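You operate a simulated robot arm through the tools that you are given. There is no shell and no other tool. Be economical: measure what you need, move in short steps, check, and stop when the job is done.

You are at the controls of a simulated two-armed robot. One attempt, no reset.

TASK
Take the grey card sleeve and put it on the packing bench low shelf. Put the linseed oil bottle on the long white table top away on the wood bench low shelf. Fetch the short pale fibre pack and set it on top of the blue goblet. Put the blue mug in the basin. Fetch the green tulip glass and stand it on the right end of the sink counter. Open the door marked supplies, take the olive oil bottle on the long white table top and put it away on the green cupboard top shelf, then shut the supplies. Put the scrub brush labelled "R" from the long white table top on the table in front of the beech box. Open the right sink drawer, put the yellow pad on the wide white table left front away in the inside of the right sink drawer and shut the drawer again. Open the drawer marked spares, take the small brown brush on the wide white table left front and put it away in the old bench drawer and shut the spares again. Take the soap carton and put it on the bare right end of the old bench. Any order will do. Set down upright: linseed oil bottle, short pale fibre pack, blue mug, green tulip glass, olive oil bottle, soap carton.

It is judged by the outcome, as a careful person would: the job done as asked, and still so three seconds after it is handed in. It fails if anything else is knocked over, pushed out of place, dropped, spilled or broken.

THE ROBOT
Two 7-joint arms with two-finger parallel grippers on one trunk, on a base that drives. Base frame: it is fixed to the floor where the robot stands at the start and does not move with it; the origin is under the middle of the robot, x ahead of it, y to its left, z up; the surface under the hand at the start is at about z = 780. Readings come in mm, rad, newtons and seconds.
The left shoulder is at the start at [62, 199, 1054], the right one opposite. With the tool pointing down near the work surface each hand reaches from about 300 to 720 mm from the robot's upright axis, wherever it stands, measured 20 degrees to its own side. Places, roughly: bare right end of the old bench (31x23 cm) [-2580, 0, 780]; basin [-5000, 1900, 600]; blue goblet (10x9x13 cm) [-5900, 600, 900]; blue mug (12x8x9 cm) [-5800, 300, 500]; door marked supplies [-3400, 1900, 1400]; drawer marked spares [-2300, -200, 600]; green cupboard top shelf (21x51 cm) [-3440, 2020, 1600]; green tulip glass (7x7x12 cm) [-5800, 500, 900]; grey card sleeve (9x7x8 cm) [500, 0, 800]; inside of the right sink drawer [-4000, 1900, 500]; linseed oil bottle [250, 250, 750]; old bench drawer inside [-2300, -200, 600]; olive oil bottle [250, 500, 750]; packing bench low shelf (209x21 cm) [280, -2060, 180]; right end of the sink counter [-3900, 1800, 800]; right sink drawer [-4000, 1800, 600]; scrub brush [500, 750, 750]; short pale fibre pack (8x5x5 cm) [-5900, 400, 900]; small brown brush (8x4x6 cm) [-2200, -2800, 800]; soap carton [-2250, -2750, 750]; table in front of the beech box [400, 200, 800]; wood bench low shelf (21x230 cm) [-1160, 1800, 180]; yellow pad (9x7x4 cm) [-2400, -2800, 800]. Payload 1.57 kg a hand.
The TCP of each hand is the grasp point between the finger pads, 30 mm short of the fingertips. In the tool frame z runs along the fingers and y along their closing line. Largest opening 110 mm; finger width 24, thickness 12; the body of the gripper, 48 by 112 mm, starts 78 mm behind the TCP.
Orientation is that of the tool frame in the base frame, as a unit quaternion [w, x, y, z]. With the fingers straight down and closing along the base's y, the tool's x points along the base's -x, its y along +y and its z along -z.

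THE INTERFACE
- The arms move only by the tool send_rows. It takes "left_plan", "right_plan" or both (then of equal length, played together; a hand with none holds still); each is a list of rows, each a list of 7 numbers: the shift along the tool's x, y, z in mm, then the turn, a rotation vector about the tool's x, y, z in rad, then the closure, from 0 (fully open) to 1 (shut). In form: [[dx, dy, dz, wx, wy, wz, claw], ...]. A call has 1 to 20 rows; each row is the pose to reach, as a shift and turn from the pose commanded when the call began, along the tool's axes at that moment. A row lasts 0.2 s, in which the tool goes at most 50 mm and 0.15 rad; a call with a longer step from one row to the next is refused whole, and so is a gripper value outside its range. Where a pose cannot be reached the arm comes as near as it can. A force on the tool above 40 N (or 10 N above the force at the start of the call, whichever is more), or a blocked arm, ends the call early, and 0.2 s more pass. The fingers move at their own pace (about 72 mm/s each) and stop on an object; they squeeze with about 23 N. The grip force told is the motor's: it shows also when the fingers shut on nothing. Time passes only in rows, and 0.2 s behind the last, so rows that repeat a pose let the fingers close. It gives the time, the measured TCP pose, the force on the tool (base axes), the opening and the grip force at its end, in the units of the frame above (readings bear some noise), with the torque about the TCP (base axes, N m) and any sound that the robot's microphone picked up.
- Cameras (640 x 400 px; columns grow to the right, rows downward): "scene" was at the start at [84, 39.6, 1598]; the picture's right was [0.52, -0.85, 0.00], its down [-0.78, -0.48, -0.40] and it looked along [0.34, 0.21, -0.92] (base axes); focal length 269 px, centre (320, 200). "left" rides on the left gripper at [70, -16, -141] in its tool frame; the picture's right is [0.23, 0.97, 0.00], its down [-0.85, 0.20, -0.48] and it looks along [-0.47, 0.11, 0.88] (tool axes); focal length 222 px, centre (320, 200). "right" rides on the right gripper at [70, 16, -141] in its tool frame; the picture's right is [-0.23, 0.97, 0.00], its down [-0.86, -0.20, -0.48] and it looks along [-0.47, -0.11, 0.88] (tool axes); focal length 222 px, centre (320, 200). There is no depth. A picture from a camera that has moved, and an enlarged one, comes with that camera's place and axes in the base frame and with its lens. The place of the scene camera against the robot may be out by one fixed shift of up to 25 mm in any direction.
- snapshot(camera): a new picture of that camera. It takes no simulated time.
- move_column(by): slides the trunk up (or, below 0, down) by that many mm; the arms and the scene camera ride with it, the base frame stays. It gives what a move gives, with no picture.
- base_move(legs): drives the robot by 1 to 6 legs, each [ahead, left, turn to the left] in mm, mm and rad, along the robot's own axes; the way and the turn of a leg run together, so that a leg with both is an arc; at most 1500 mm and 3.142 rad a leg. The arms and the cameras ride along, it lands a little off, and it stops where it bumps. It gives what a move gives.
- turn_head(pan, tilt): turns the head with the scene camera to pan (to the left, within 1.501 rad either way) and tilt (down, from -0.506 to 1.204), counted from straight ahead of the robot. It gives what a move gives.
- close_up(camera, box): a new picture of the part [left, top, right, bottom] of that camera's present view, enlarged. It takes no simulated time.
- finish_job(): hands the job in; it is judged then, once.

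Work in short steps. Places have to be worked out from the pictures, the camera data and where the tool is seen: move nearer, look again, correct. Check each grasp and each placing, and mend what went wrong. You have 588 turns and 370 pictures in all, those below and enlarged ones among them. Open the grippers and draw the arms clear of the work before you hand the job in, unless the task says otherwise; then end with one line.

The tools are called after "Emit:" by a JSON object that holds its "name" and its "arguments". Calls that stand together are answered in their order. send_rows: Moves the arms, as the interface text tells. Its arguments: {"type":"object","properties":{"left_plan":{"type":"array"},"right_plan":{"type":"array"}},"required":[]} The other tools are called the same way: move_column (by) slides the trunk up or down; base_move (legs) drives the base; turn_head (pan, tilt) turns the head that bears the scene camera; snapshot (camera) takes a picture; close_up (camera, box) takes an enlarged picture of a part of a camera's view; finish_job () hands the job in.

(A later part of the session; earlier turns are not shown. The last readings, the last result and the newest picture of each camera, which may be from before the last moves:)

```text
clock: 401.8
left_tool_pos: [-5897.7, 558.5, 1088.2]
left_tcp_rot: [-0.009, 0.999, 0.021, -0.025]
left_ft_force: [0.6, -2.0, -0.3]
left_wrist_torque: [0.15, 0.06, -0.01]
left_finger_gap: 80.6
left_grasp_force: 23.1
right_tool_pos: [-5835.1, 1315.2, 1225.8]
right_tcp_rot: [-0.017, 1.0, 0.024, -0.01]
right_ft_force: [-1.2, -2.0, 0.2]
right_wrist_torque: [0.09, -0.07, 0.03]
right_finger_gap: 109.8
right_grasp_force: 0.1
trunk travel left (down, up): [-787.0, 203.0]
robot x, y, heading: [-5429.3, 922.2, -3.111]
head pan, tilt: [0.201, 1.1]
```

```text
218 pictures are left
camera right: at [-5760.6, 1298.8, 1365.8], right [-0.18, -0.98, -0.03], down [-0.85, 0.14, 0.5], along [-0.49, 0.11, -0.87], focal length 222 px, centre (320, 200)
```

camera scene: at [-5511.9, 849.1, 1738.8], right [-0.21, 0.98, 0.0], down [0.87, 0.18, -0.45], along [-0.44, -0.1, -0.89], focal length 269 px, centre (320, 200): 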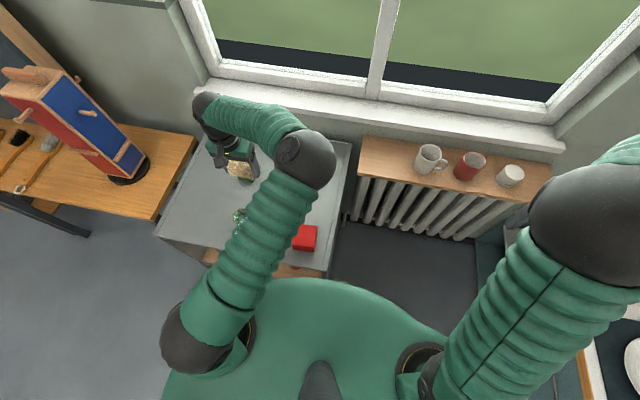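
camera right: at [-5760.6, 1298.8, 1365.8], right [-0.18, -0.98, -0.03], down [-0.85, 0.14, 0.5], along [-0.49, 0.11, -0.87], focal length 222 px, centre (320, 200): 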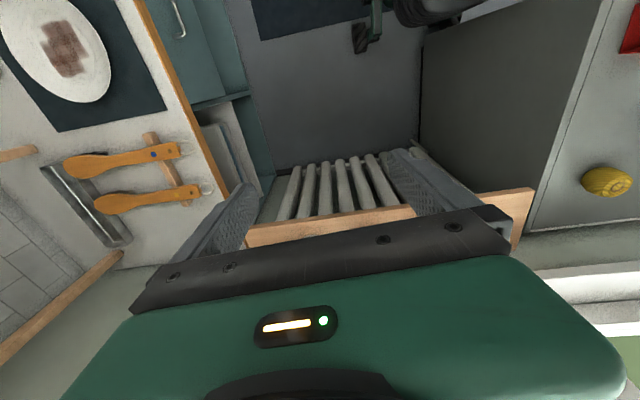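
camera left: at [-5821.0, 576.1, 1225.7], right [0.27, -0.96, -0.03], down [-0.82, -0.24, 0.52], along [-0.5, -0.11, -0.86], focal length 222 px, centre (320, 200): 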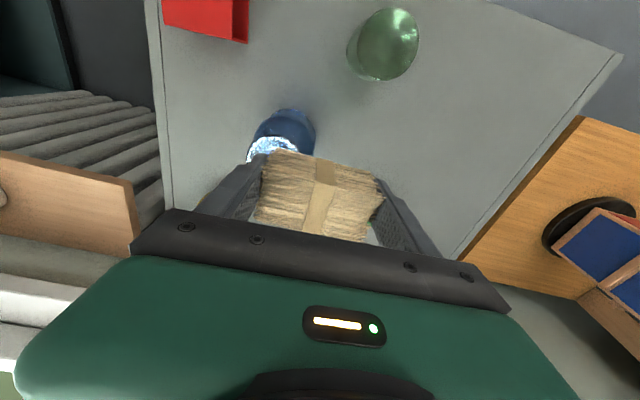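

Emit:
{"name": "send_rows", "arguments": {"left_plan": [[0, 0, 0, 0, 0, 0, 1], [0, 0, 0, 0, 0, 0, 1]]}}

Emit:
{"name": "snapshot", "arguments": {"camera": "left"}}

```text
clock: 402.4
left_tool_pos: [-5898.6, 576.7, 1088.0]
left_tcp_rot: [0.0, 1.0, 0.022, -0.022]
left_ft_force: [0.0, 0.4, -0.9]
left_wrist_torque: [-0.02, -0.03, -0.01]
left_finger_gap: 80.5
left_grasp_force: 23.0
right_tool_pos: [-5840.9, 1334.1, 1214.5]
right_tcp_rot: [-0.007, 1.0, 0.024, -0.008]
right_ft_force: [0.5, 0.4, -0.6]
right_wrist_torque: [-0.03, 0.03, -0.03]
right_finger_gap: 109.9
right_grasp_force: 0.0
trunk travel left (down, up): [-787.0, 203.0]
robot x, y, heading: [-5425.3, 924.0, -3.111]
head pan, tilt: [0.201, 1.1]
```

```text
217 pictures are left
camera left: at [-5824.6, 595.0, 1225.7], right [0.27, -0.96, -0.01], down [-0.82, -0.24, 0.52], along [-0.5, -0.13, -0.86], focal length 222 px, centre (320, 200)
```

left: 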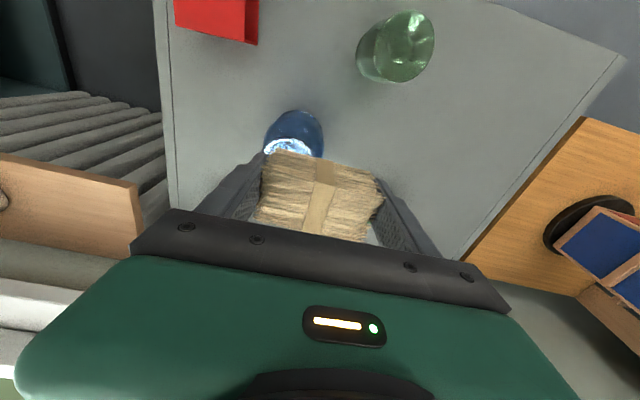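

Rim centre is about (-5922,606). Small base correction.

Emit:
{"name": "base_move", "arguments": {"legs": [[23, -31, 0]]}}

Emit:
{"name": "send_rows", "arguments": {"left_plan": [[0, 0, 0, 0, 0, 0, 1], [0, 0, 0, 0, 0, 0, 1], [0, 0, 0, 0, 0, 0, 1]]}}

Emit:
{"name": "snapshot", "arguments": {"camera": "left"}}

Emit:
{"name": "close_up", "arguments": {"camera": "scene", "box": [160, 90, 360, 240]}}

```text
clock: 403.2
left_tool_pos: [-5894.4, 579.0, 1086.5]
left_tcp_rot: [-0.006, 0.999, 0.035, -0.025]
left_ft_force: [0.7, -0.9, -0.1]
left_wrist_torque: [0.1, 0.12, -0.02]
left_finger_gap: 80.5
left_grasp_force: 22.3
right_tool_pos: [-5853.6, 1337.4, 1220.2]
right_tcp_rot: [-0.01, 0.999, 0.039, -0.01]
right_ft_force: [-0.7, -0.5, 0.0]
right_wrist_torque: [0.1, -0.13, 0.02]
right_finger_gap: 109.7
right_grasp_force: 0.0
trunk travel left (down, up): [-787.0, 203.0]
robot x, y, heading: [-5428.8, 949.3, -3.086]
head pan, tilt: [0.201, 1.1]
```

```text
clock: 404.0
left_tool_pos: [-5896.1, 573.1, 1082.7]
left_tcp_rot: [-0.008, 0.999, 0.036, -0.022]
left_ft_force: [-0.4, -0.1, -1.1]
left_wrist_torque: [0.02, -0.03, 0.0]
left_finger_gap: 80.4
left_grasp_force: 22.9
right_tool_pos: [-5858.1, 1333.2, 1219.3]
right_tcp_rot: [-0.013, 0.999, 0.038, -0.009]
right_ft_force: [-0.5, 0.3, -0.2]
right_wrist_torque: [0.03, 0.01, 0.01]
right_finger_gap: 110.1
right_grasp_force: 0.1
trunk travel left (down, up): [-787.0, 203.0]
robot x, y, heading: [-5430.0, 956.2, -3.086]
head pan, tilt: [0.201, 1.1]
```

```text
216 pictures are left
camera left: at [-5821.3, 592.1, 1219.6], right [0.3, -0.95, -0.03], down [-0.82, -0.27, 0.51], along [-0.5, -0.13, -0.86], focal length 222 px, centre (320, 200)
```

left: 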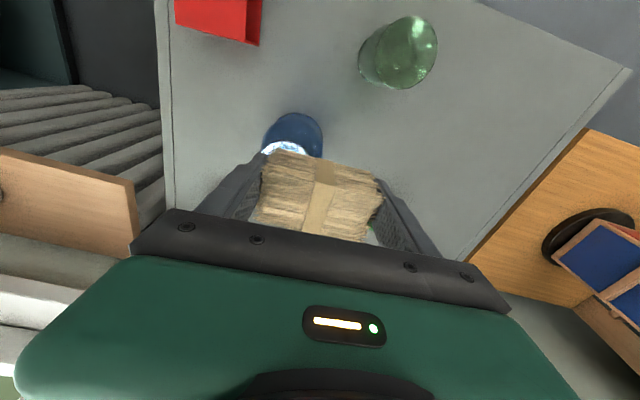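

```text
2.67 times, centred on (260, 165) of scene
camera zoom: at [-5527.6, 969.4, 1739.0], right [-0.25, 0.97, -0.02], down [0.86, 0.22, -0.45], along [-0.44, -0.13, -0.89], focal length 717 px, centre (480, 293)
```

zoom: 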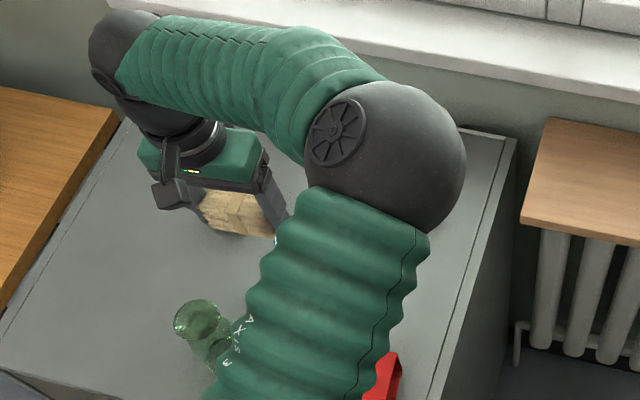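

The base seems to touch the unit (it turns instead of advancing), so I back off 300 mm at once and fix the left arm's posture in free space.

Emit:
{"name": "base_move", "arguments": {"legs": [[-350, 0, -0.055]]}}

Emit:
{"name": "send_rows", "arguments": {"left_plan": [[0, 0, 0, 0.14, 0, 0, 1], [0, -10, 0, 0.28, 0, 0, 1], [0, -20, 0, 0.42, 0, 0, 1], [0, -30, 0, 0.56, 0, 0, 1], [0, -40, 0, 0.7, 0, 0, 1], [0, -50, 0, 0.84, 0, 0, 1], [0, -60, 0, 0.98, 0, 0, 1], [0, -70, 0, 1.12, 0, 0, 1], [0, -80, 0, 1.26, 0, 0, 1], [0, -90, 0, 1.4, 0, 0, 1]]}}

Emit:
{"name": "turn_head", "arguments": {"pan": 0.5, "tilt": 1.0}}

Emit:
{"name": "snapshot", "arguments": {"camera": "scene"}}

```text
clock: 406.3
left_tool_pos: [-5566.6, 602.7, 1077.2]
left_tcp_rot: [-0.013, 1.0, 0.006, -0.02]
left_ft_force: [-0.2, -1.1, -0.2]
left_wrist_torque: [0.02, 0.0, 0.01]
left_finger_gap: 80.4
left_grasp_force: 23.0
right_tool_pos: [-5482.0, 1357.1, 1221.5]
right_tcp_rot: [-0.018, 1.0, 0.009, -0.007]
right_ft_force: [0.3, 0.2, 0.6]
right_wrist_torque: [0.02, 0.06, 0.04]
right_finger_gap: 109.8
right_grasp_force: 0.1
trunk travel left (down, up): [-787.0, 203.0]
robot x, y, heading: [-5075.5, 958.3, 3.131]
head pan, tilt: [0.201, 1.1]
```

```text
clock: 408.5
left_tool_pos: [-5563.5, 692.2, 1081.2]
left_tcp_rot: [-0.655, 0.755, -0.01, -0.023]
left_ft_force: [-0.5, -0.5, -1.7]
left_wrist_torque: [-0.02, -0.02, -0.01]
left_finger_gap: 80.3
left_grasp_force: 22.9
right_tool_pos: [-5478.3, 1358.0, 1222.2]
right_tcp_rot: [-0.017, 1.0, 0.01, -0.009]
right_ft_force: [0.5, -0.5, -0.9]
right_wrist_torque: [0.04, 0.03, -0.03]
right_finger_gap: 110.1
right_grasp_force: 0.0
trunk travel left (down, up): [-787.0, 203.0]
robot x, y, heading: [-5076.7, 957.6, 3.136]
head pan, tilt: [0.201, 1.1]
```

```text
clock: 409.3
left_tool_pos: [-5563.8, 693.1, 1082.2]
left_tcp_rot: [-0.653, 0.757, -0.011, -0.021]
left_ft_force: [0.5, -1.1, -0.9]
left_wrist_torque: [-0.01, 0.03, 0.0]
left_finger_gap: 80.3
left_grasp_force: 22.4
right_tool_pos: [-5477.3, 1356.6, 1221.7]
right_tcp_rot: [-0.017, 1.0, 0.009, -0.009]
right_ft_force: [0.2, -0.5, -0.6]
right_wrist_torque: [0.0, -0.02, -0.02]
right_finger_gap: 110.0
right_grasp_force: 0.1
trunk travel left (down, up): [-787.0, 203.0]
robot x, y, heading: [-5079.1, 961.0, 3.134]
head pan, tilt: [0.499, 1.0]
```

```text
214 pictures are left
camera scene: at [-5172.5, 933.1, 1744.4], right [-0.47, 0.88, 0.0], down [0.74, 0.4, -0.54], along [-0.47, -0.26, -0.84], focal length 269 px, centre (320, 200)
```

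scene: 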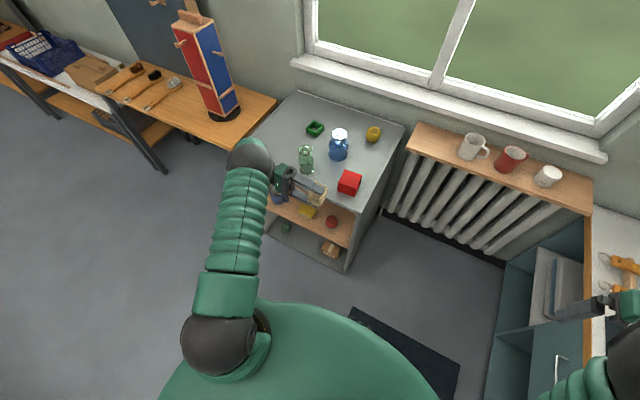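

Elbow is outside again. I pull the hand back a little and turn the fingers down again.

Emit:
{"name": "send_rows", "arguments": {"left_plan": [[30, 0, 0, 0, 0, 0, 1], [60, 0, 0, 0, 0, 0, 1], [90, 0, 0, 0, 0, 0, 1], [120, 0, 0, 0, 0, 0, 1], [120, 0, -5, -0.14, 0, 0, 1], [120, 0, -15, -0.28, 0, 0, 1], [120, 0, -25, -0.42, 0, 0, 1], [120, 0, -40, -0.56, 0, 0, 1], [120, 0, -55, -0.7, 0, 0, 1], [120, 0, -70, -0.84, 0, 0, 1], [120, 0, -85, -0.98, 0, 0, 1], [120, 0, -100, -1.12, 0, 0, 1], [120, 0, -115, -1.26, 0, 0, 1], [120, 0, -130, -1.4, 0, 0, 1]]}}

Emit:
{"name": "snapshot", "arguments": {"camera": "scene"}}

```text
clock: 412.3
left_tool_pos: [-5441.2, 567.7, 1095.4]
left_tcp_rot: [-0.01, 1.0, 0.006, -0.022]
left_ft_force: [-0.6, -0.2, -0.8]
left_wrist_torque: [-0.01, 0.01, 0.02]
left_finger_gap: 80.4
left_grasp_force: 22.8
right_tool_pos: [-5477.1, 1359.9, 1221.6]
right_tcp_rot: [-0.016, 1.0, 0.01, -0.009]
right_ft_force: [0.3, -0.3, 0.3]
right_wrist_torque: [-0.04, 0.0, 0.04]
right_finger_gap: 110.1
right_grasp_force: 0.1
trunk travel left (down, up): [-787.0, 203.0]
robot x, y, heading: [-5077.8, 962.2, 3.142]
head pan, tilt: [0.499, 1.0]
```

```text
213 pictures are left
camera scene: at [-5172.0, 935.6, 1744.5], right [-0.48, 0.88, 0.0], down [0.74, 0.4, -0.54], along [-0.47, -0.26, -0.84], focal length 269 px, centre (320, 200)
```

scene: 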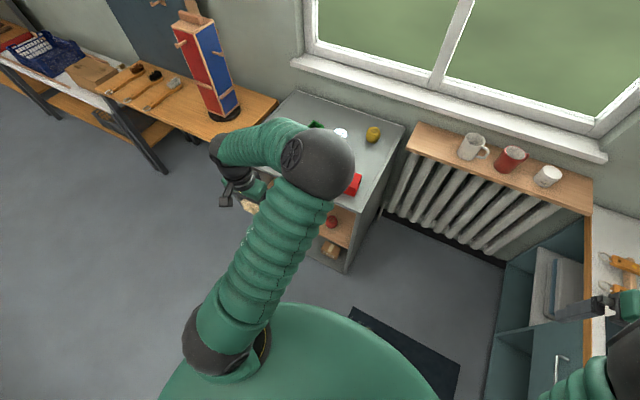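

The posture swings back in, but it is usable as long as I don't move the hand inward. I extend the arm forward and position the base (staying at x≥-5412).

Emit:
{"name": "send_rows", "arguments": {"left_plan": [[-36, 0, 0, 0, 0, 0, 1], [-72, 0, 0, 0, 0, 0, 1], [-110, 0, 0, 0, 0, 0, 1], [-148, 0, 0, 0, 0, 0, 1], [-148, 0, 0, 0, 0, 0, 1]]}}

Emit:
{"name": "base_move", "arguments": {"legs": [[0, -40, 0], [325, 0, 0]]}}

Emit:
{"name": "send_rows", "arguments": {"left_plan": [[0, 0, 0, 0, 0, 0, 1], [0, 0, 0, 0, 0, 0, 1], [0, 0, 0, 0, 0, 0, 1]]}}

Emit:
{"name": "snapshot", "arguments": {"camera": "left"}}

```text
clock: 413.5
left_tool_pos: [-5588.3, 563.9, 1101.7]
left_tcp_rot: [-0.012, 1.0, 0.005, -0.022]
left_ft_force: [0.7, 0.3, -1.1]
left_wrist_torque: [-0.01, -0.01, 0.03]
left_finger_gap: 80.0
left_grasp_force: 22.6
right_tool_pos: [-5476.5, 1358.7, 1220.9]
right_tcp_rot: [-0.017, 1.0, 0.01, -0.009]
right_ft_force: [0.8, -0.6, 0.1]
right_wrist_torque: [-0.01, -0.01, 0.02]
right_finger_gap: 110.0
right_grasp_force: 0.0
trunk travel left (down, up): [-787.0, 203.0]
robot x, y, heading: [-5077.6, 961.7, 3.142]
head pan, tilt: [0.499, 1.0]
```

```text
clock: 416.2
left_tool_pos: [-5916.0, 596.0, 1101.3]
left_tcp_rot: [-0.015, 1.0, 0.006, -0.025]
left_ft_force: [1.0, -1.1, -0.9]
left_wrist_torque: [0.04, 0.06, 0.03]
left_finger_gap: 80.1
left_grasp_force: 22.9
right_tool_pos: [-5803.9, 1389.3, 1226.2]
right_tcp_rot: [-0.02, 1.0, 0.009, -0.011]
right_ft_force: [-0.2, -0.1, 0.2]
right_wrist_torque: [-0.01, -0.06, -0.01]
right_finger_gap: 109.9
right_grasp_force: 0.0
trunk travel left (down, up): [-787.0, 203.0]
robot x, y, heading: [-5405.5, 1001.6, 3.137]
head pan, tilt: [0.499, 1.0]
```

```text
clock: 417.0
left_tool_pos: [-5918.1, 599.5, 1102.6]
left_tcp_rot: [-0.014, 1.0, 0.006, -0.024]
left_ft_force: [-0.3, 0.0, -0.5]
left_wrist_torque: [0.05, 0.01, 0.0]
left_finger_gap: 79.8
left_grasp_force: 23.6
right_tool_pos: [-5804.1, 1394.1, 1223.7]
right_tcp_rot: [-0.018, 1.0, 0.01, -0.009]
right_ft_force: [0.1, 0.0, 0.2]
right_wrist_torque: [0.07, -0.03, 0.01]
right_finger_gap: 110.0
right_grasp_force: 0.1
trunk travel left (down, up): [-787.0, 203.0]
robot x, y, heading: [-5407.2, 998.6, 3.137]
head pan, tilt: [0.499, 1.0]
```

```text
212 pictures are left
camera left: at [-5840.6, 612.8, 1239.8], right [0.24, -0.97, -0.04], down [-0.83, -0.22, 0.51], along [-0.51, -0.09, -0.86], focal length 222 px, centre (320, 200)
```

left: 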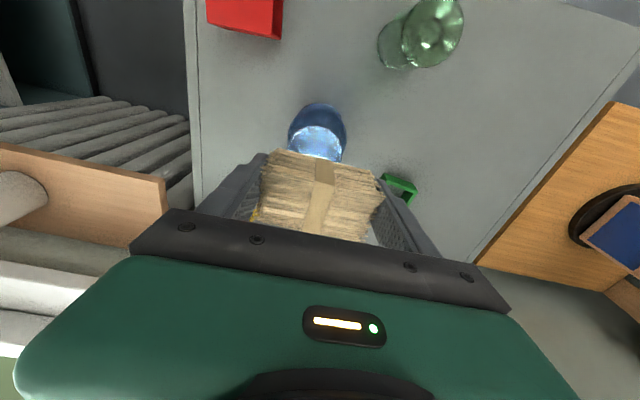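

Pack is centred over the goblet (rim ≈(-5921,604)). Lower to just above the rim.

Emit:
{"name": "send_rows", "arguments": {"left_plan": [[0, -4, 25, 0, 0, 0, 1], [0, -4, 45, 0, 0, 0, 1], [0, -4, 60, 0, 0, 0, 1], [0, -4, 66, 0, 0, 0, 1], [0, -4, 66, 0, 0, 0, 1]]}}

Emit:
{"name": "snapshot", "arguments": {"camera": "left"}}

Emit:
{"name": "close_up", "arguments": {"camera": "scene", "box": [200, 60, 400, 200]}}

```text
clock: 418.2
left_tool_pos: [-5921.7, 607.0, 1036.8]
left_tcp_rot: [-0.014, 1.0, 0.005, -0.024]
left_ft_force: [0.2, -0.2, -0.6]
left_wrist_torque: [0.0, -0.01, -0.05]
left_finger_gap: 80.6
left_grasp_force: 22.9
right_tool_pos: [-5804.1, 1393.8, 1224.4]
right_tcp_rot: [-0.019, 1.0, 0.01, -0.009]
right_ft_force: [0.4, -0.3, -0.1]
right_wrist_torque: [-0.03, -0.01, -0.01]
right_finger_gap: 110.0
right_grasp_force: 0.0
trunk travel left (down, up): [-787.0, 203.0]
robot x, y, heading: [-5408.2, 1001.2, 3.138]
head pan, tilt: [0.499, 1.0]
```

```text
211 pictures are left
camera left: at [-5843.6, 619.7, 1173.7], right [0.24, -0.97, -0.04], down [-0.83, -0.22, 0.51], along [-0.51, -0.09, -0.86], focal length 222 px, centre (320, 200)
```

left: 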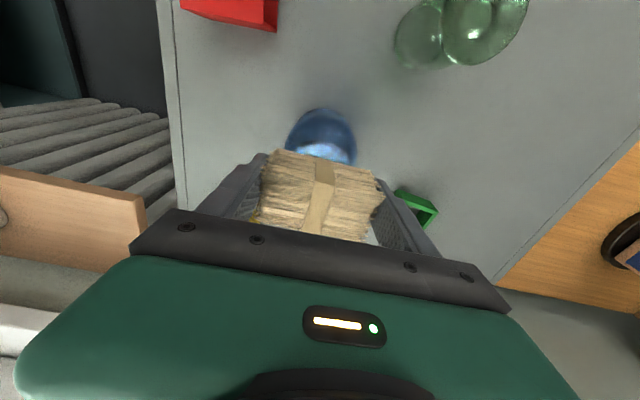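

```text
2.86 times, centred on (300, 130) of scene
camera zoom: at [-5501.4, 970.4, 1744.4], right [-0.47, 0.88, 0.0], down [0.74, 0.4, -0.54], along [-0.47, -0.25, -0.84], focal length 768 px, centre (377, 400)
```

zoom: 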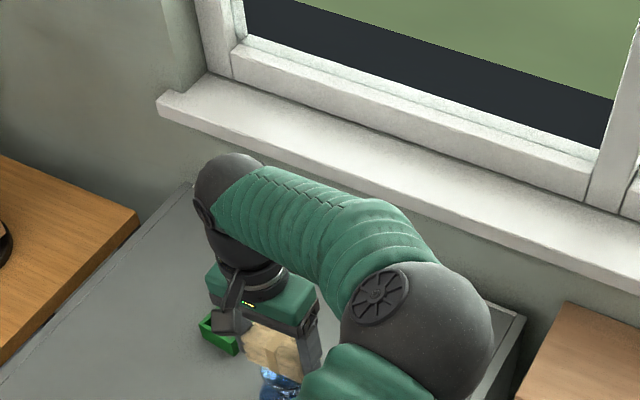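

Rim matches the expected position under the pack. Lower in small steps until contact.

Emit:
{"name": "send_rows", "arguments": {"left_plan": [[0, 0, 4, 0, 0, 0, 1], [0, 0, 8, 0, 0, 0, 1], [0, 0, 11, 0, 0, 0, 1]]}}

```text
clock: 419.0
left_tool_pos: [-5919.5, 606.5, 1024.5]
left_tcp_rot: [-0.013, 1.0, 0.006, -0.024]
left_ft_force: [-0.3, -1.1, 0.0]
left_wrist_torque: [-0.01, -0.02, 0.01]
left_finger_gap: 80.3
left_grasp_force: 23.5
right_tool_pos: [-5804.3, 1395.5, 1224.2]
right_tcp_rot: [-0.017, 1.0, 0.01, -0.01]
right_ft_force: [0.4, -0.3, -0.4]
right_wrist_torque: [0.03, 0.02, -0.01]
right_finger_gap: 110.1
right_grasp_force: 0.1
trunk travel left (down, up): [-787.0, 203.0]
robot x, y, heading: [-5406.1, 998.9, 3.135]
head pan, tilt: [0.499, 1.0]
```

Emit:
{"name": "send_rows", "arguments": {"left_plan": [[0, 0, 3, 0, 0, 0, 1], [0, 0, 5, 0, 0, 0, 1]]}}

Emit:
{"name": "close_up", "arguments": {"camera": "scene", "box": [240, 140, 340, 210]}}

```text
clock: 419.6
left_tool_pos: [-5920.4, 609.2, 1021.3]
left_tcp_rot: [-0.013, 1.0, 0.006, -0.024]
left_ft_force: [-0.5, 0.0, -0.8]
left_wrist_torque: [-0.03, 0.03, 0.0]
left_finger_gap: 80.0
left_grasp_force: 22.9
right_tool_pos: [-5803.3, 1395.9, 1222.8]
right_tcp_rot: [-0.018, 1.0, 0.009, -0.009]
right_ft_force: [-0.1, -0.9, 0.5]
right_wrist_torque: [0.03, 0.0, -0.01]
right_finger_gap: 109.6
right_grasp_force: 0.0
trunk travel left (down, up): [-787.0, 203.0]
robot x, y, heading: [-5405.2, 1006.8, 3.138]
head pan, tilt: [0.499, 1.0]
```

```text
5.71 times, centred on (290, 175) of scene
camera zoom: at [-5501.6, 974.1, 1744.5], right [-0.47, 0.88, 0.0], down [0.74, 0.4, -0.54], along [-0.47, -0.26, -0.84], focal length 1537 px, centre (491, 343)
```

zoom: 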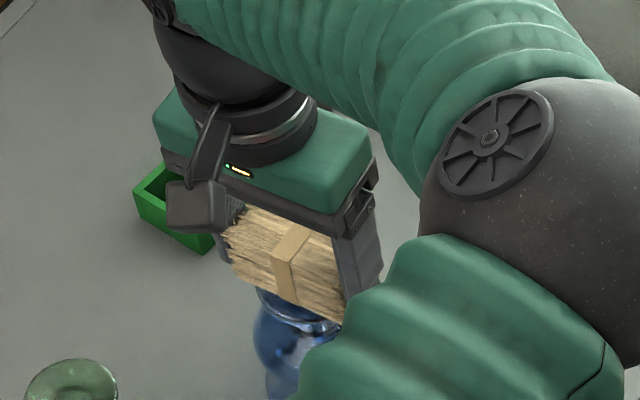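

Emit:
{"name": "send_rows", "arguments": {"left_plan": [[0, -3, 3, 0, 0, 0, 1], [0, -3, 6, 0, 0, 0, 1], [0, -3, 9, 0, 0, 0, 1]]}}

Emit:
{"name": "close_up", "arguments": {"camera": "scene", "box": [240, 140, 340, 210]}}

```text
clock: 420.4
left_tool_pos: [-5921.0, 613.1, 1016.3]
left_tcp_rot: [-0.011, 1.0, 0.006, -0.026]
left_ft_force: [-3.6, -4.2, 24.1]
left_wrist_torque: [-0.89, -0.1, -0.11]
left_finger_gap: 80.2
left_grasp_force: 22.9
right_tool_pos: [-5802.6, 1398.3, 1223.3]
right_tcp_rot: [-0.017, 1.0, 0.01, -0.01]
right_ft_force: [-0.7, 0.3, -0.8]
right_wrist_torque: [0.02, 0.01, 0.06]
right_finger_gap: 109.9
right_grasp_force: 0.1
trunk travel left (down, up): [-787.0, 203.0]
robot x, y, heading: [-5407.1, 999.8, 3.137]
head pan, tilt: [0.499, 1.0]
```

```text
5.71 times, centred on (290, 175) of scene
camera zoom: at [-5497.4, 977.1, 1745.3], right [-0.47, 0.88, 0.0], down [0.74, 0.4, -0.54], along [-0.48, -0.26, -0.84], focal length 1537 px, centre (491, 343)
```

zoom: 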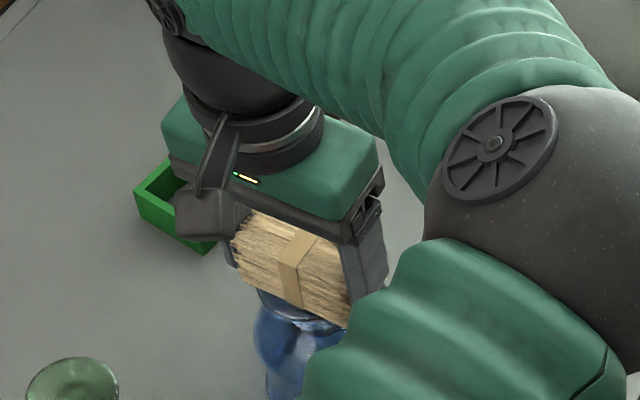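

Contact (24 N). Relieve a little, release gently and lift.

Emit:
{"name": "send_rows", "arguments": {"left_plan": [[0, 2, -3, 0, 0, 0, 1], [0, 2, -3, 0, 0, 0, 0.24], [0, 2, -3, 0, 0, 0, 0.2], [0, 2, -3, 0, 0, 0, 0.1], [0, 2, -15, 0, 0, 0, 0], [0, 2, -50, 0, 0, 0, 0], [0, 2, -90, 0, 0, 0, 0], [0, 2, -130, 0, 0, 0, 0], [0, 2, -160, 0, 0, 0, 0]]}}

Emit:
{"name": "snapshot", "arguments": {"camera": "left"}}

Emit:
{"name": "snapshot", "arguments": {"camera": "scene"}}

```text
clock: 422.4
left_tool_pos: [-5913.2, 605.8, 1172.5]
left_tcp_rot: [-0.013, 1.0, 0.005, -0.024]
left_ft_force: [0.1, 0.2, 0.3]
left_wrist_torque: [0.03, -0.01, -0.02]
left_finger_gap: 109.9
left_grasp_force: 0.1
right_tool_pos: [-5803.4, 1397.1, 1223.4]
right_tcp_rot: [-0.018, 1.0, 0.009, -0.01]
right_ft_force: [-0.1, 0.6, 0.6]
right_wrist_torque: [0.02, 0.02, -0.03]
right_finger_gap: 109.9
right_grasp_force: 0.0
trunk travel left (down, up): [-787.0, 203.0]
robot x, y, heading: [-5405.8, 999.0, 3.136]
head pan, tilt: [0.499, 1.0]
```

```text
207 pictures are left
camera left: at [-5836.2, 619.6, 1310.5], right [0.24, -0.97, -0.04], down [-0.83, -0.22, 0.51], along [-0.51, -0.09, -0.86], focal length 222 px, centre (320, 200)
```

left: 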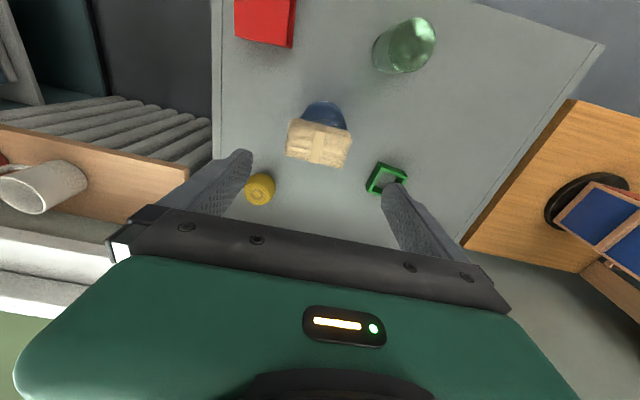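

```text
206 pictures are left
camera scene: at [-5500.2, 974.4, 1744.5], right [-0.47, 0.88, 0.0], down [0.74, 0.4, -0.54], along [-0.47, -0.26, -0.84], focal length 269 px, centre (320, 200)
```

scene: 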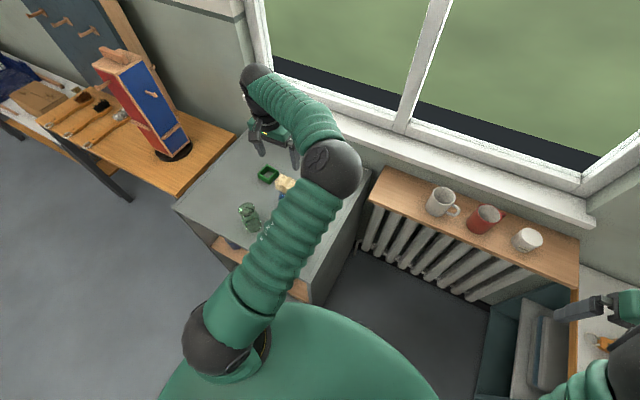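

The pack rests on the goblet. Next the tulip glass at about (-5784,525): I shift the base back 129 and left 81 mm and look.

Emit:
{"name": "base_move", "arguments": {"legs": [[-129, 81, 0]]}}

Emit:
{"name": "send_rows", "arguments": {"left_plan": [[0, 0, 30, 0, 0, 0, 0], [0, 0, 60, 0, 0, 0, 0], [0, 0, 60, 0, 0, 0, 0]]}}

Emit:
{"name": "snapshot", "arguments": {"camera": "left"}}

Emit:
{"name": "snapshot", "arguments": {"camera": "scene"}}

```text
clock: 423.8
left_tool_pos: [-5788.1, 536.0, 1174.3]
left_tcp_rot: [-0.008, 1.0, 0.004, -0.023]
left_ft_force: [-0.8, 0.5, -0.3]
left_wrist_torque: [-0.04, -0.07, 0.03]
left_finger_gap: 110.1
left_grasp_force: 0.1
right_tool_pos: [-5677.8, 1328.4, 1218.4]
right_tcp_rot: [-0.011, 1.0, 0.008, -0.008]
right_ft_force: [0.5, 1.1, 0.9]
right_wrist_torque: [-0.1, 0.06, -0.04]
right_finger_gap: 109.9
right_grasp_force: 0.0
trunk travel left (down, up): [-787.0, 203.0]
robot x, y, heading: [-5275.0, 920.9, 3.137]
head pan, tilt: [0.499, 1.0]
```

```text
clock: 424.6
left_tool_pos: [-5785.5, 535.8, 1114.8]
left_tcp_rot: [-0.01, 1.0, 0.003, -0.025]
left_ft_force: [-0.9, 1.2, 0.5]
left_wrist_torque: [-0.03, 0.0, 0.02]
left_finger_gap: 110.3
left_grasp_force: 0.0
right_tool_pos: [-5672.0, 1324.3, 1222.6]
right_tcp_rot: [-0.014, 1.0, 0.007, -0.012]
right_ft_force: [1.3, 0.6, -0.2]
right_wrist_torque: [-0.01, 0.01, 0.01]
right_finger_gap: 110.0
right_grasp_force: 0.1
trunk travel left (down, up): [-787.0, 203.0]
robot x, y, heading: [-5279.6, 923.2, 3.136]
head pan, tilt: [0.499, 1.0]
```

```text
205 pictures are left
camera left: at [-5708.5, 549.2, 1253.0], right [0.23, -0.97, -0.03], down [-0.83, -0.22, 0.52], along [-0.51, -0.09, -0.86], focal length 222 px, centre (320, 200)
```

left: 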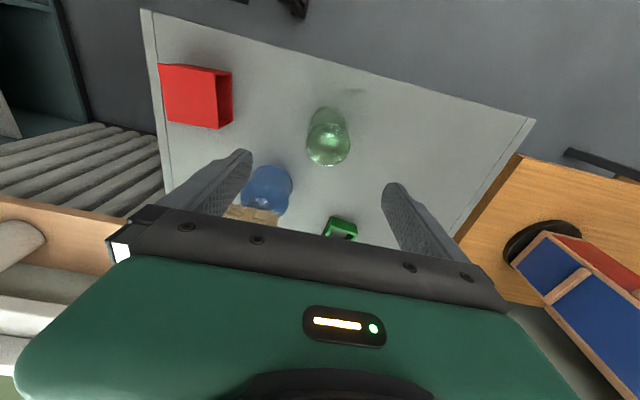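

```text
204 pictures are left
camera scene: at [-5371.9, 906.7, 1744.7], right [-0.47, 0.88, -0.01], down [0.74, 0.39, -0.54], along [-0.47, -0.26, -0.84], focal length 269 px, centre (320, 200)
```

scene: 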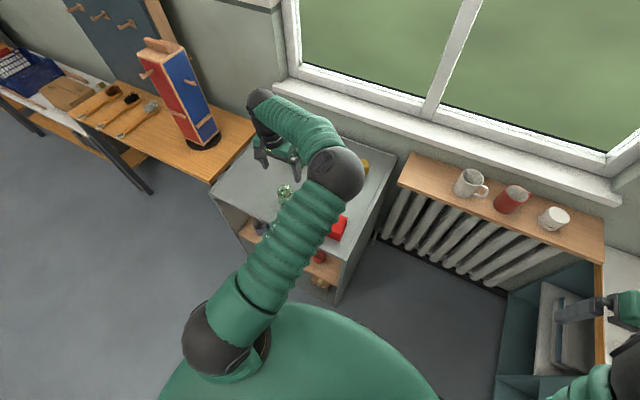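

Glass axis at about (-5788,529). I straighten the hand's small tilt, centre, and descend around the glass to z≈912.

Emit:
{"name": "send_rows", "arguments": {"left_plan": [[2, 3, 40, -0.01, 0.025, 0, 0], [4, 6, 80, -0.02, 0.05, 0.006, 0], [4, 8, 110, -0.02, 0.05, 0.006, 0], [4, 8, 110, -0.02, 0.05, 0.006, 0]]}}

Emit:
{"name": "snapshot", "arguments": {"camera": "left"}}

```text
clock: 425.6
left_tool_pos: [-5787.6, 523.0, 1002.5]
left_tcp_rot: [-0.003, 1.0, 0.001, 0.0]
left_ft_force: [0.1, -0.3, -0.3]
left_wrist_torque: [-0.03, -0.02, 0.02]
left_finger_gap: 110.3
left_grasp_force: 0.1
right_tool_pos: [-5672.5, 1317.9, 1224.2]
right_tcp_rot: [-0.016, 1.0, 0.007, -0.011]
right_ft_force: [0.0, -0.6, -0.4]
right_wrist_torque: [-0.04, -0.01, 0.0]
right_finger_gap: 110.2
right_grasp_force: 0.1
trunk travel left (down, up): [-787.0, 203.0]
robot x, y, heading: [-5279.3, 917.9, 3.138]
head pan, tilt: [0.499, 1.0]
```

```text
203 pictures are left
camera left: at [-5717.7, 539.6, 1143.7], right [0.23, -0.97, 0.0], down [-0.85, -0.2, 0.48], along [-0.47, -0.11, -0.88], focal length 222 px, centre (320, 200)
```

left: 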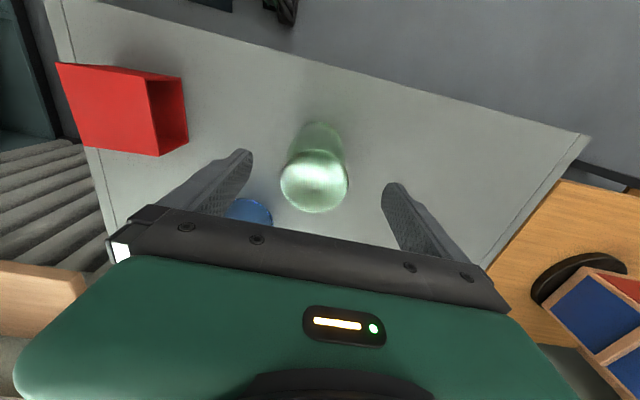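

Good. Final descent of 90 mm and close gently.

Emit:
{"name": "send_rows", "arguments": {"left_plan": [[-4, -4, 30, 0, 0, 0, 0], [-4, -4, 60, 0, 0, 0, 0], [-4, -4, 80, 0, 0, 0, 0], [-4, -4, 90, 0, 0, 0, 0], [-4, -4, 90, 0, 0, 0, 0.3], [-4, -4, 90, 0, 0, 0, 0.6], [-4, -4, 90, 0, 0, 0, 1], [-4, -4, 90, 0, 0, 0, 1], [-4, -4, 90, 0, 0, 0, 1]]}}

Emit:
{"name": "snapshot", "arguments": {"camera": "left"}}

```text
clock: 427.6
left_tool_pos: [-5792.5, 526.0, 912.0]
left_tcp_rot: [-0.003, 1.0, 0.001, 0.001]
left_ft_force: [0.5, 0.0, -0.3]
left_wrist_torque: [-0.01, -0.03, -0.02]
left_finger_gap: 61.2
left_grasp_force: 23.2
right_tool_pos: [-5673.2, 1315.3, 1224.3]
right_tcp_rot: [-0.018, 1.0, 0.009, -0.01]
right_ft_force: [-0.4, -0.2, 0.0]
right_wrist_torque: [-0.02, 0.01, 0.02]
right_finger_gap: 109.9
right_grasp_force: 0.1
trunk travel left (down, up): [-787.0, 203.0]
robot x, y, heading: [-5279.7, 923.5, 3.137]
head pan, tilt: [0.499, 1.0]
```

```text
202 pictures are left
camera left: at [-5721.9, 541.1, 1053.2], right [0.23, -0.97, -0.01], down [-0.86, -0.2, 0.48], along [-0.46, -0.1, -0.88], focal length 222 px, centre (320, 200)
```

left: 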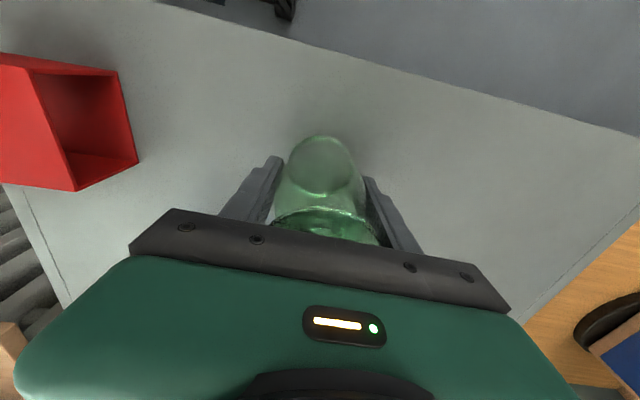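

Glass held (61 mm). Lift it, back off, turn and drive to the counter's right end.

Emit:
{"name": "send_rows", "arguments": {"left_plan": [[0, 0, -40, 0, 0, 0, 1], [0, 0, -80, 0, 0, 0, 1], [0, 0, -120, 0, 0, 0, 1], [0, 0, -160, 0, 0, 0, 1], [0, 0, -200, 0, 0, 0, 1]]}}

Emit:
{"name": "base_move", "arguments": {"legs": [[-500, 0, 0], [0, 0, -1.57], [-100, -1330, 0]]}}

Emit:
{"name": "turn_head", "arguments": {"pan": 0.45, "tilt": 0.75}}

Emit:
{"name": "snapshot", "arguments": {"camera": "scene"}}

```text
clock: 428.8
left_tool_pos: [-5791.3, 524.1, 1111.3]
left_tcp_rot: [-0.003, 1.0, 0.001, 0.0]
left_ft_force: [0.6, 0.0, -2.2]
left_wrist_torque: [0.02, 0.02, -0.02]
left_finger_gap: 61.1
left_grasp_force: 23.1
right_tool_pos: [-5673.5, 1316.3, 1224.2]
right_tcp_rot: [-0.019, 1.0, 0.008, -0.011]
right_ft_force: [0.0, 0.3, 0.3]
right_wrist_torque: [0.02, -0.01, -0.03]
right_finger_gap: 109.9
right_grasp_force: 0.1
trunk travel left (down, up): [-787.0, 203.0]
robot x, y, heading: [-5276.8, 919.3, 3.136]
head pan, tilt: [0.499, 1.0]
```

```text
clock: 441.8
left_tool_pos: [-3860.6, 1315.3, 1110.6]
left_tcp_rot: [0.003, -0.706, 0.709, -0.004]
left_ft_force: [-0.6, 0.7, -1.5]
left_wrist_torque: [-0.03, 0.03, -0.01]
left_finger_gap: 61.0
left_grasp_force: 23.0
right_tool_pos: [-3070.1, 1192.8, 1225.1]
right_tcp_rot: [-0.021, 0.711, -0.703, 0.007]
right_ft_force: [-0.7, 0.4, -0.7]
right_wrist_torque: [-0.03, -0.03, 0.0]
right_finger_gap: 110.1
right_grasp_force: 0.0
trunk travel left (down, up): [-787.0, 203.0]
robot x, y, heading: [-3468.5, 796.2, 1.56]
head pan, tilt: [0.499, 1.0]
```

```text
clock: 442.5
left_tool_pos: [-3860.1, 1313.8, 1112.4]
left_tcp_rot: [0.002, -0.706, 0.708, -0.002]
left_ft_force: [0.5, 0.9, -1.8]
left_wrist_torque: [-0.01, -0.01, 0.03]
left_finger_gap: 61.1
left_grasp_force: 23.0
right_tool_pos: [-3067.4, 1190.9, 1225.0]
right_tcp_rot: [-0.022, 0.711, -0.703, 0.005]
right_ft_force: [0.6, 0.3, -0.1]
right_wrist_torque: [-0.04, 0.01, 0.01]
right_finger_gap: 110.2
right_grasp_force: 0.2
trunk travel left (down, up): [-787.0, 203.0]
robot x, y, heading: [-3465.6, 798.9, 1.56]
head pan, tilt: [0.45, 0.75]
```

```text
201 pictures are left
camera scene: at [-3500.1, 914.3, 1763.4], right [0.91, 0.42, 0.0], down [0.29, -0.62, -0.73], along [-0.31, 0.66, -0.68], focal length 269 px, centre (320, 200)
```

scene: 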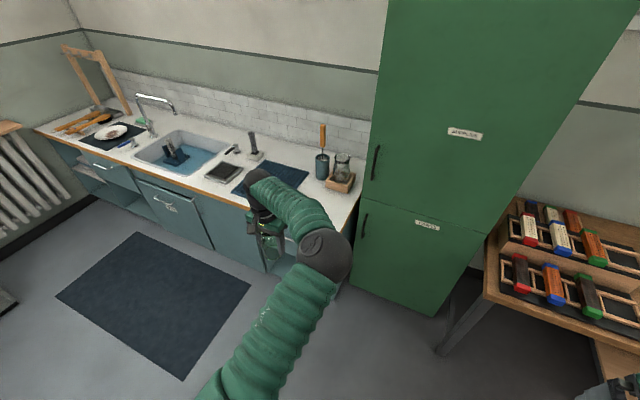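

Supplies door is shut. Advance 340 mm and look down at the counter with the left hand camera.

Emit:
{"name": "base_move", "arguments": {"legs": [[340, 0, 0.011]]}}

Emit:
{"name": "snapshot", "arguments": {"camera": "left"}}

Emit:
{"name": "snapshot", "arguments": {"camera": "scene"}}

```text
clock: 444.7
left_tool_pos: [-3863.8, 1641.9, 1112.6]
left_tcp_rot: [-0.003, 0.711, -0.704, 0.002]
left_ft_force: [-0.4, -0.3, -2.0]
left_wrist_torque: [0.02, 0.0, -0.03]
left_finger_gap: 61.0
left_grasp_force: 22.6
right_tool_pos: [-3071.6, 1530.9, 1224.0]
right_tcp_rot: [-0.022, 0.716, -0.698, 0.004]
right_ft_force: [0.6, 0.9, 0.7]
right_wrist_torque: [0.02, 0.02, 0.0]
right_finger_gap: 109.9
right_grasp_force: 0.0
trunk travel left (down, up): [-787.0, 203.0]
robot x, y, heading: [-3469.1, 1135.2, 1.573]
head pan, tilt: [0.45, 0.75]
```

```text
200 pictures are left
camera left: at [-3847.7, 1573.1, 1254.4], right [-0.97, -0.24, -0.01], down [-0.21, 0.85, 0.48], along [-0.11, 0.47, -0.88], focal length 222 px, centre (320, 200)
```

left: 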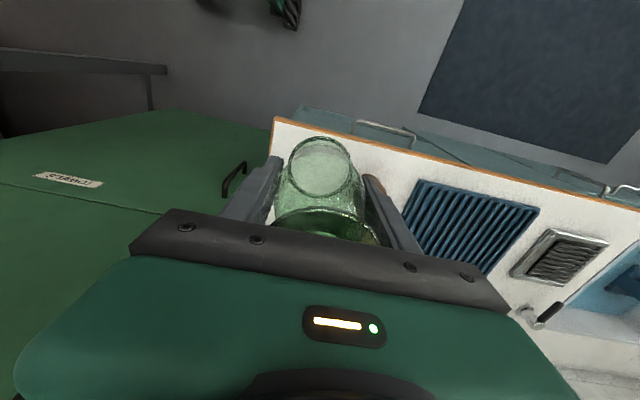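

```text
199 pictures are left
camera scene: at [-3498.8, 1247.0, 1763.8], right [0.9, 0.44, 0.0], down [0.3, -0.61, -0.73], along [-0.32, 0.66, -0.68], focal length 269 px, centre (320, 200)
```

scene: 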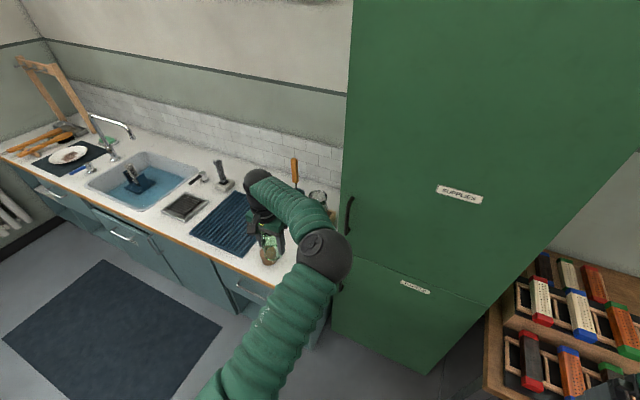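

Spot between the jar (x≈-4000) and the counter end (x≈-3780): place at (-3866,1735). Advance 93 mm and descend guarded.

Emit:
{"name": "base_move", "arguments": {"legs": [[93, 2, 0]]}}

Emit:
{"name": "send_rows", "arguments": {"left_plan": [[0, 0, 40, 0, 0, 0, 1], [0, 0, 80, 0, 0, 0, 1], [0, 0, 120, 0, 0, 0, 1], [0, 0, 150, 0, 0, 0, 1], [0, 0, 170, 0, 0, 0, 1], [0, 0, 180, 0, 0, 0, 1]]}}

Emit:
{"name": "snapshot", "arguments": {"camera": "left"}}

Emit:
{"name": "snapshot", "arguments": {"camera": "scene"}}

```text
clock: 445.9
left_tool_pos: [-3864.4, 1729.9, 1116.8]
left_tcp_rot: [-0.004, 0.711, -0.703, 0.001]
left_ft_force: [-0.8, 0.1, -1.4]
left_wrist_torque: [0.0, 0.02, 0.0]
left_finger_gap: 61.0
left_grasp_force: 23.2
right_tool_pos: [-3072.0, 1619.0, 1227.4]
right_tcp_rot: [-0.023, 0.717, -0.697, 0.002]
right_ft_force: [-0.4, 0.0, -0.3]
right_wrist_torque: [0.07, 0.03, -0.03]
right_finger_gap: 109.7
right_grasp_force: 0.1
trunk travel left (down, up): [-787.0, 203.0]
robot x, y, heading: [-3464.6, 1229.1, 1.569]
head pan, tilt: [0.45, 0.75]
```

```text
clock: 447.2
left_tool_pos: [-3864.6, 1735.7, 932.1]
left_tcp_rot: [-0.004, 0.712, -0.702, 0.003]
left_ft_force: [-0.2, 0.2, -2.2]
left_wrist_torque: [-0.01, 0.0, -0.01]
left_finger_gap: 61.2
left_grasp_force: 23.5
right_tool_pos: [-3072.8, 1624.7, 1223.8]
right_tcp_rot: [-0.02, 0.716, -0.698, 0.005]
right_ft_force: [-0.2, 0.2, 0.4]
right_wrist_torque: [0.03, -0.02, 0.01]
right_finger_gap: 109.8
right_grasp_force: 0.0
trunk travel left (down, up): [-787.0, 203.0]
robot x, y, heading: [-3464.2, 1226.6, 1.569]
head pan, tilt: [0.45, 0.75]
```

```text
198 pictures are left
camera left: at [-3849.2, 1665.9, 1073.4], right [-0.97, -0.24, -0.01], down [-0.21, 0.85, 0.48], along [-0.11, 0.47, -0.88], focal length 222 px, centre (320, 200)
```

left: 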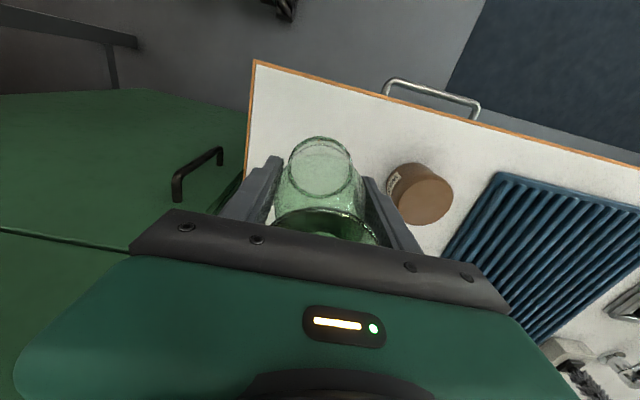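

```text
197 pictures are left
camera scene: at [-3501.6, 1343.6, 1763.6], right [0.9, 0.44, 0.0], down [0.3, -0.62, -0.73], along [-0.32, 0.66, -0.68], focal length 269 px, centre (320, 200)
```

scene: 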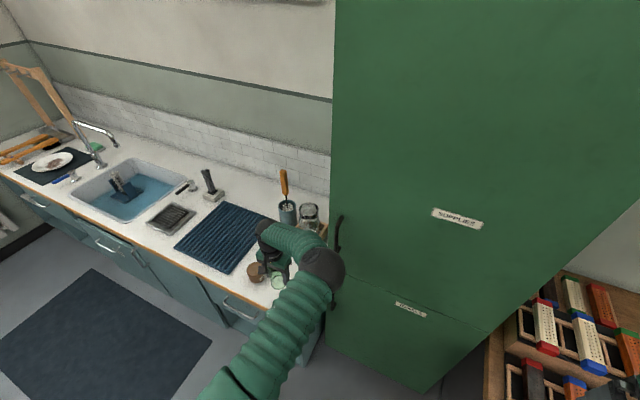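

I shift 15 mm away from the jar and lower in small steps.

Emit:
{"name": "send_rows", "arguments": {"left_plan": [[0, -15, 8, 0, 0, 0, 1], [0, -15, 16, 0, 0, 0, 1], [0, -15, 22, 0, 0, 0, 1], [0, -15, 26, 0, 0, 0, 1], [0, -15, 30, 0, 0, 0, 1], [0, -15, 34, 0, 0, 0, 1], [0, -15, 38, 0, 0, 0, 1], [0, -15, 42, 0, 0, 0, 1], [0, -15, 46, 0, 0, 0, 1], [0, -15, 50, 0, 0, 0, 1]]}}

```text
clock: 449.4
left_tool_pos: [-3850.0, 1736.3, 883.3]
left_tcp_rot: [-0.004, 0.712, -0.702, 0.003]
left_ft_force: [-0.7, 0.2, -2.3]
left_wrist_torque: [0.04, -0.01, -0.02]
left_finger_gap: 60.9
left_grasp_force: 23.3
right_tool_pos: [-3074.1, 1624.5, 1224.7]
right_tcp_rot: [-0.021, 0.717, -0.697, 0.005]
right_ft_force: [-0.1, 0.1, -0.7]
right_wrist_torque: [0.02, -0.01, 0.01]
right_finger_gap: 110.0
right_grasp_force: 0.0
trunk travel left (down, up): [-787.0, 203.0]
robot x, y, heading: [-3461.6, 1226.8, 1.571]
head pan, tilt: [0.45, 0.75]
```

Emit:
{"name": "send_rows", "arguments": {"left_plan": [[0, 0, 4, 0, 0, 0, 1], [0, 0, 8, 0, 0, 0, 1], [0, 0, 12, 0, 0, 0, 1], [0, 0, 15, 0, 0, 0, 1], [0, 0, 18, 0, 0, 0, 1], [0, 0, 21, 0, 0, 0, 1], [0, 0, 24, 0, 0, 0, 1], [0, 0, 27, 0, 0, 0, 1], [0, 0, 30, 0, 0, 0, 1]]}}

Emit:
{"name": "snapshot", "arguments": {"camera": "left"}}

```text
clock: 451.4
left_tool_pos: [-3848.5, 1736.9, 852.5]
left_tcp_rot: [-0.004, 0.711, -0.703, 0.002]
left_ft_force: [0.3, 0.2, -1.6]
left_wrist_torque: [-0.01, 0.02, -0.02]
left_finger_gap: 61.5
left_grasp_force: 22.7
right_tool_pos: [-3073.7, 1624.4, 1224.9]
right_tcp_rot: [-0.022, 0.717, -0.697, 0.005]
right_ft_force: [-0.5, 0.5, -0.5]
right_wrist_torque: [0.0, 0.04, -0.01]
right_finger_gap: 110.0
right_grasp_force: 0.0
trunk travel left (down, up): [-787.0, 203.0]
robot x, y, heading: [-3466.7, 1230.1, 1.57]
head pan, tilt: [0.45, 0.75]
```

```text
196 pictures are left
camera left: at [-3833.3, 1667.0, 993.9], right [-0.97, -0.24, -0.01], down [-0.21, 0.85, 0.48], along [-0.11, 0.47, -0.88], focal length 222 px, centre (320, 200)
```

left: 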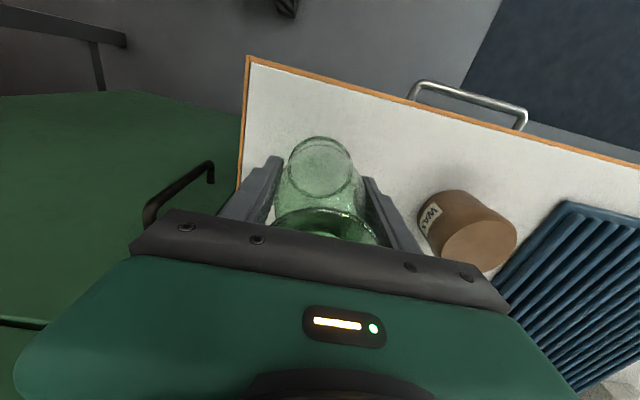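

Emit:
{"name": "send_rows", "arguments": {"left_plan": [[0, 0, 3, 0, 0, 0, 1], [0, 0, 6, 0, 0, 0, 1], [0, 0, 9, 0, 0, 0, 1], [0, 0, 12, 0, 0, 0, 1], [0, 0, 15, 0, 0, 0, 1], [0, 0, 18, 0, 0, 0, 1], [0, 0, 21, 0, 0, 0, 1], [0, 0, 24, 0, 0, 0, 1], [0, 0, 27, 0, 0, 0, 1], [0, 0, 30, 0, 0, 0, 1]]}}

```text
clock: 453.6
left_tool_pos: [-3849.9, 1736.6, 823.7]
left_tcp_rot: [-0.003, 0.712, -0.702, 0.0]
left_ft_force: [-3.4, 1.0, 19.1]
left_wrist_torque: [0.0, -0.11, 0.05]
left_finger_gap: 61.0
left_grasp_force: 23.7
right_tool_pos: [-3072.7, 1622.7, 1225.7]
right_tcp_rot: [-0.021, 0.717, -0.697, 0.004]
right_ft_force: [-0.3, -0.1, -0.2]
right_wrist_torque: [0.01, 0.0, -0.01]
right_finger_gap: 109.8
right_grasp_force: 0.1
trunk travel left (down, up): [-787.0, 203.0]
robot x, y, heading: [-3469.1, 1230.7, 1.572]
head pan, tilt: [0.45, 0.75]
```

Contact. Relieve, open partly and lift straight up.

Emit:
{"name": "send_rows", "arguments": {"left_plan": [[0, 0, -2, 0, 0, 0, 1], [0, 0, -2, 0, 0, 0, 0.35], [0, 0, -2, 0, 0, 0, 0.22], [0, 0, -2, 0, 0, 0, 0.22], [0, 0, -30, 0, 0, 0, 0.22], [0, 0, -70, 0, 0, 0, 0.22], [0, 0, -110, 0, 0, 0, 0.22], [0, 0, -150, 0, 0, 0, 0.22], [0, 0, -200, 0, 0, 0, 0.1], [0, 0, -250, 0, 0, 0, 0], [0, 0, -280, 0, 0, 0, 0]]}}

Emit:
{"name": "snapshot", "arguments": {"camera": "left"}}

```text
clock: 456.1
left_tool_pos: [-3851.4, 1736.8, 1104.0]
left_tcp_rot: [-0.003, 0.712, -0.702, 0.0]
left_ft_force: [0.4, -0.2, 0.7]
left_wrist_torque: [0.0, -0.03, -0.02]
left_finger_gap: 110.1
left_grasp_force: 0.0
right_tool_pos: [-3073.8, 1624.8, 1223.9]
right_tcp_rot: [-0.021, 0.717, -0.697, 0.003]
right_ft_force: [0.1, -0.3, 1.0]
right_wrist_torque: [0.03, -0.01, 0.01]
right_finger_gap: 110.2
right_grasp_force: 0.1
trunk travel left (down, up): [-787.0, 203.0]
robot x, y, heading: [-3466.9, 1230.6, 1.569]
head pan, tilt: [0.45, 0.75]
```

```text
195 pictures are left
camera left: at [-3833.9, 1666.4, 1244.6], right [-0.97, -0.24, -0.01], down [-0.21, 0.85, 0.48], along [-0.11, 0.47, -0.88], focal length 222 px, centre (320, 200)
```

left: 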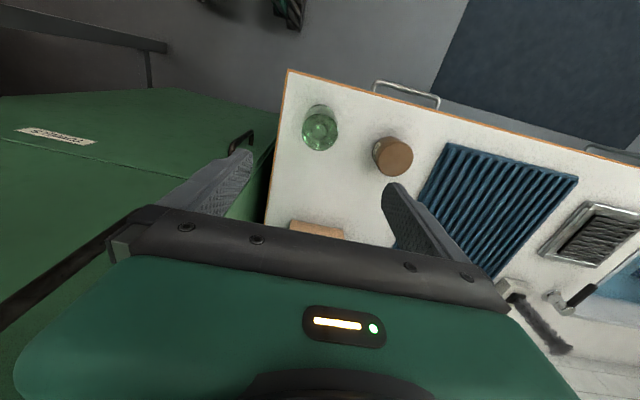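

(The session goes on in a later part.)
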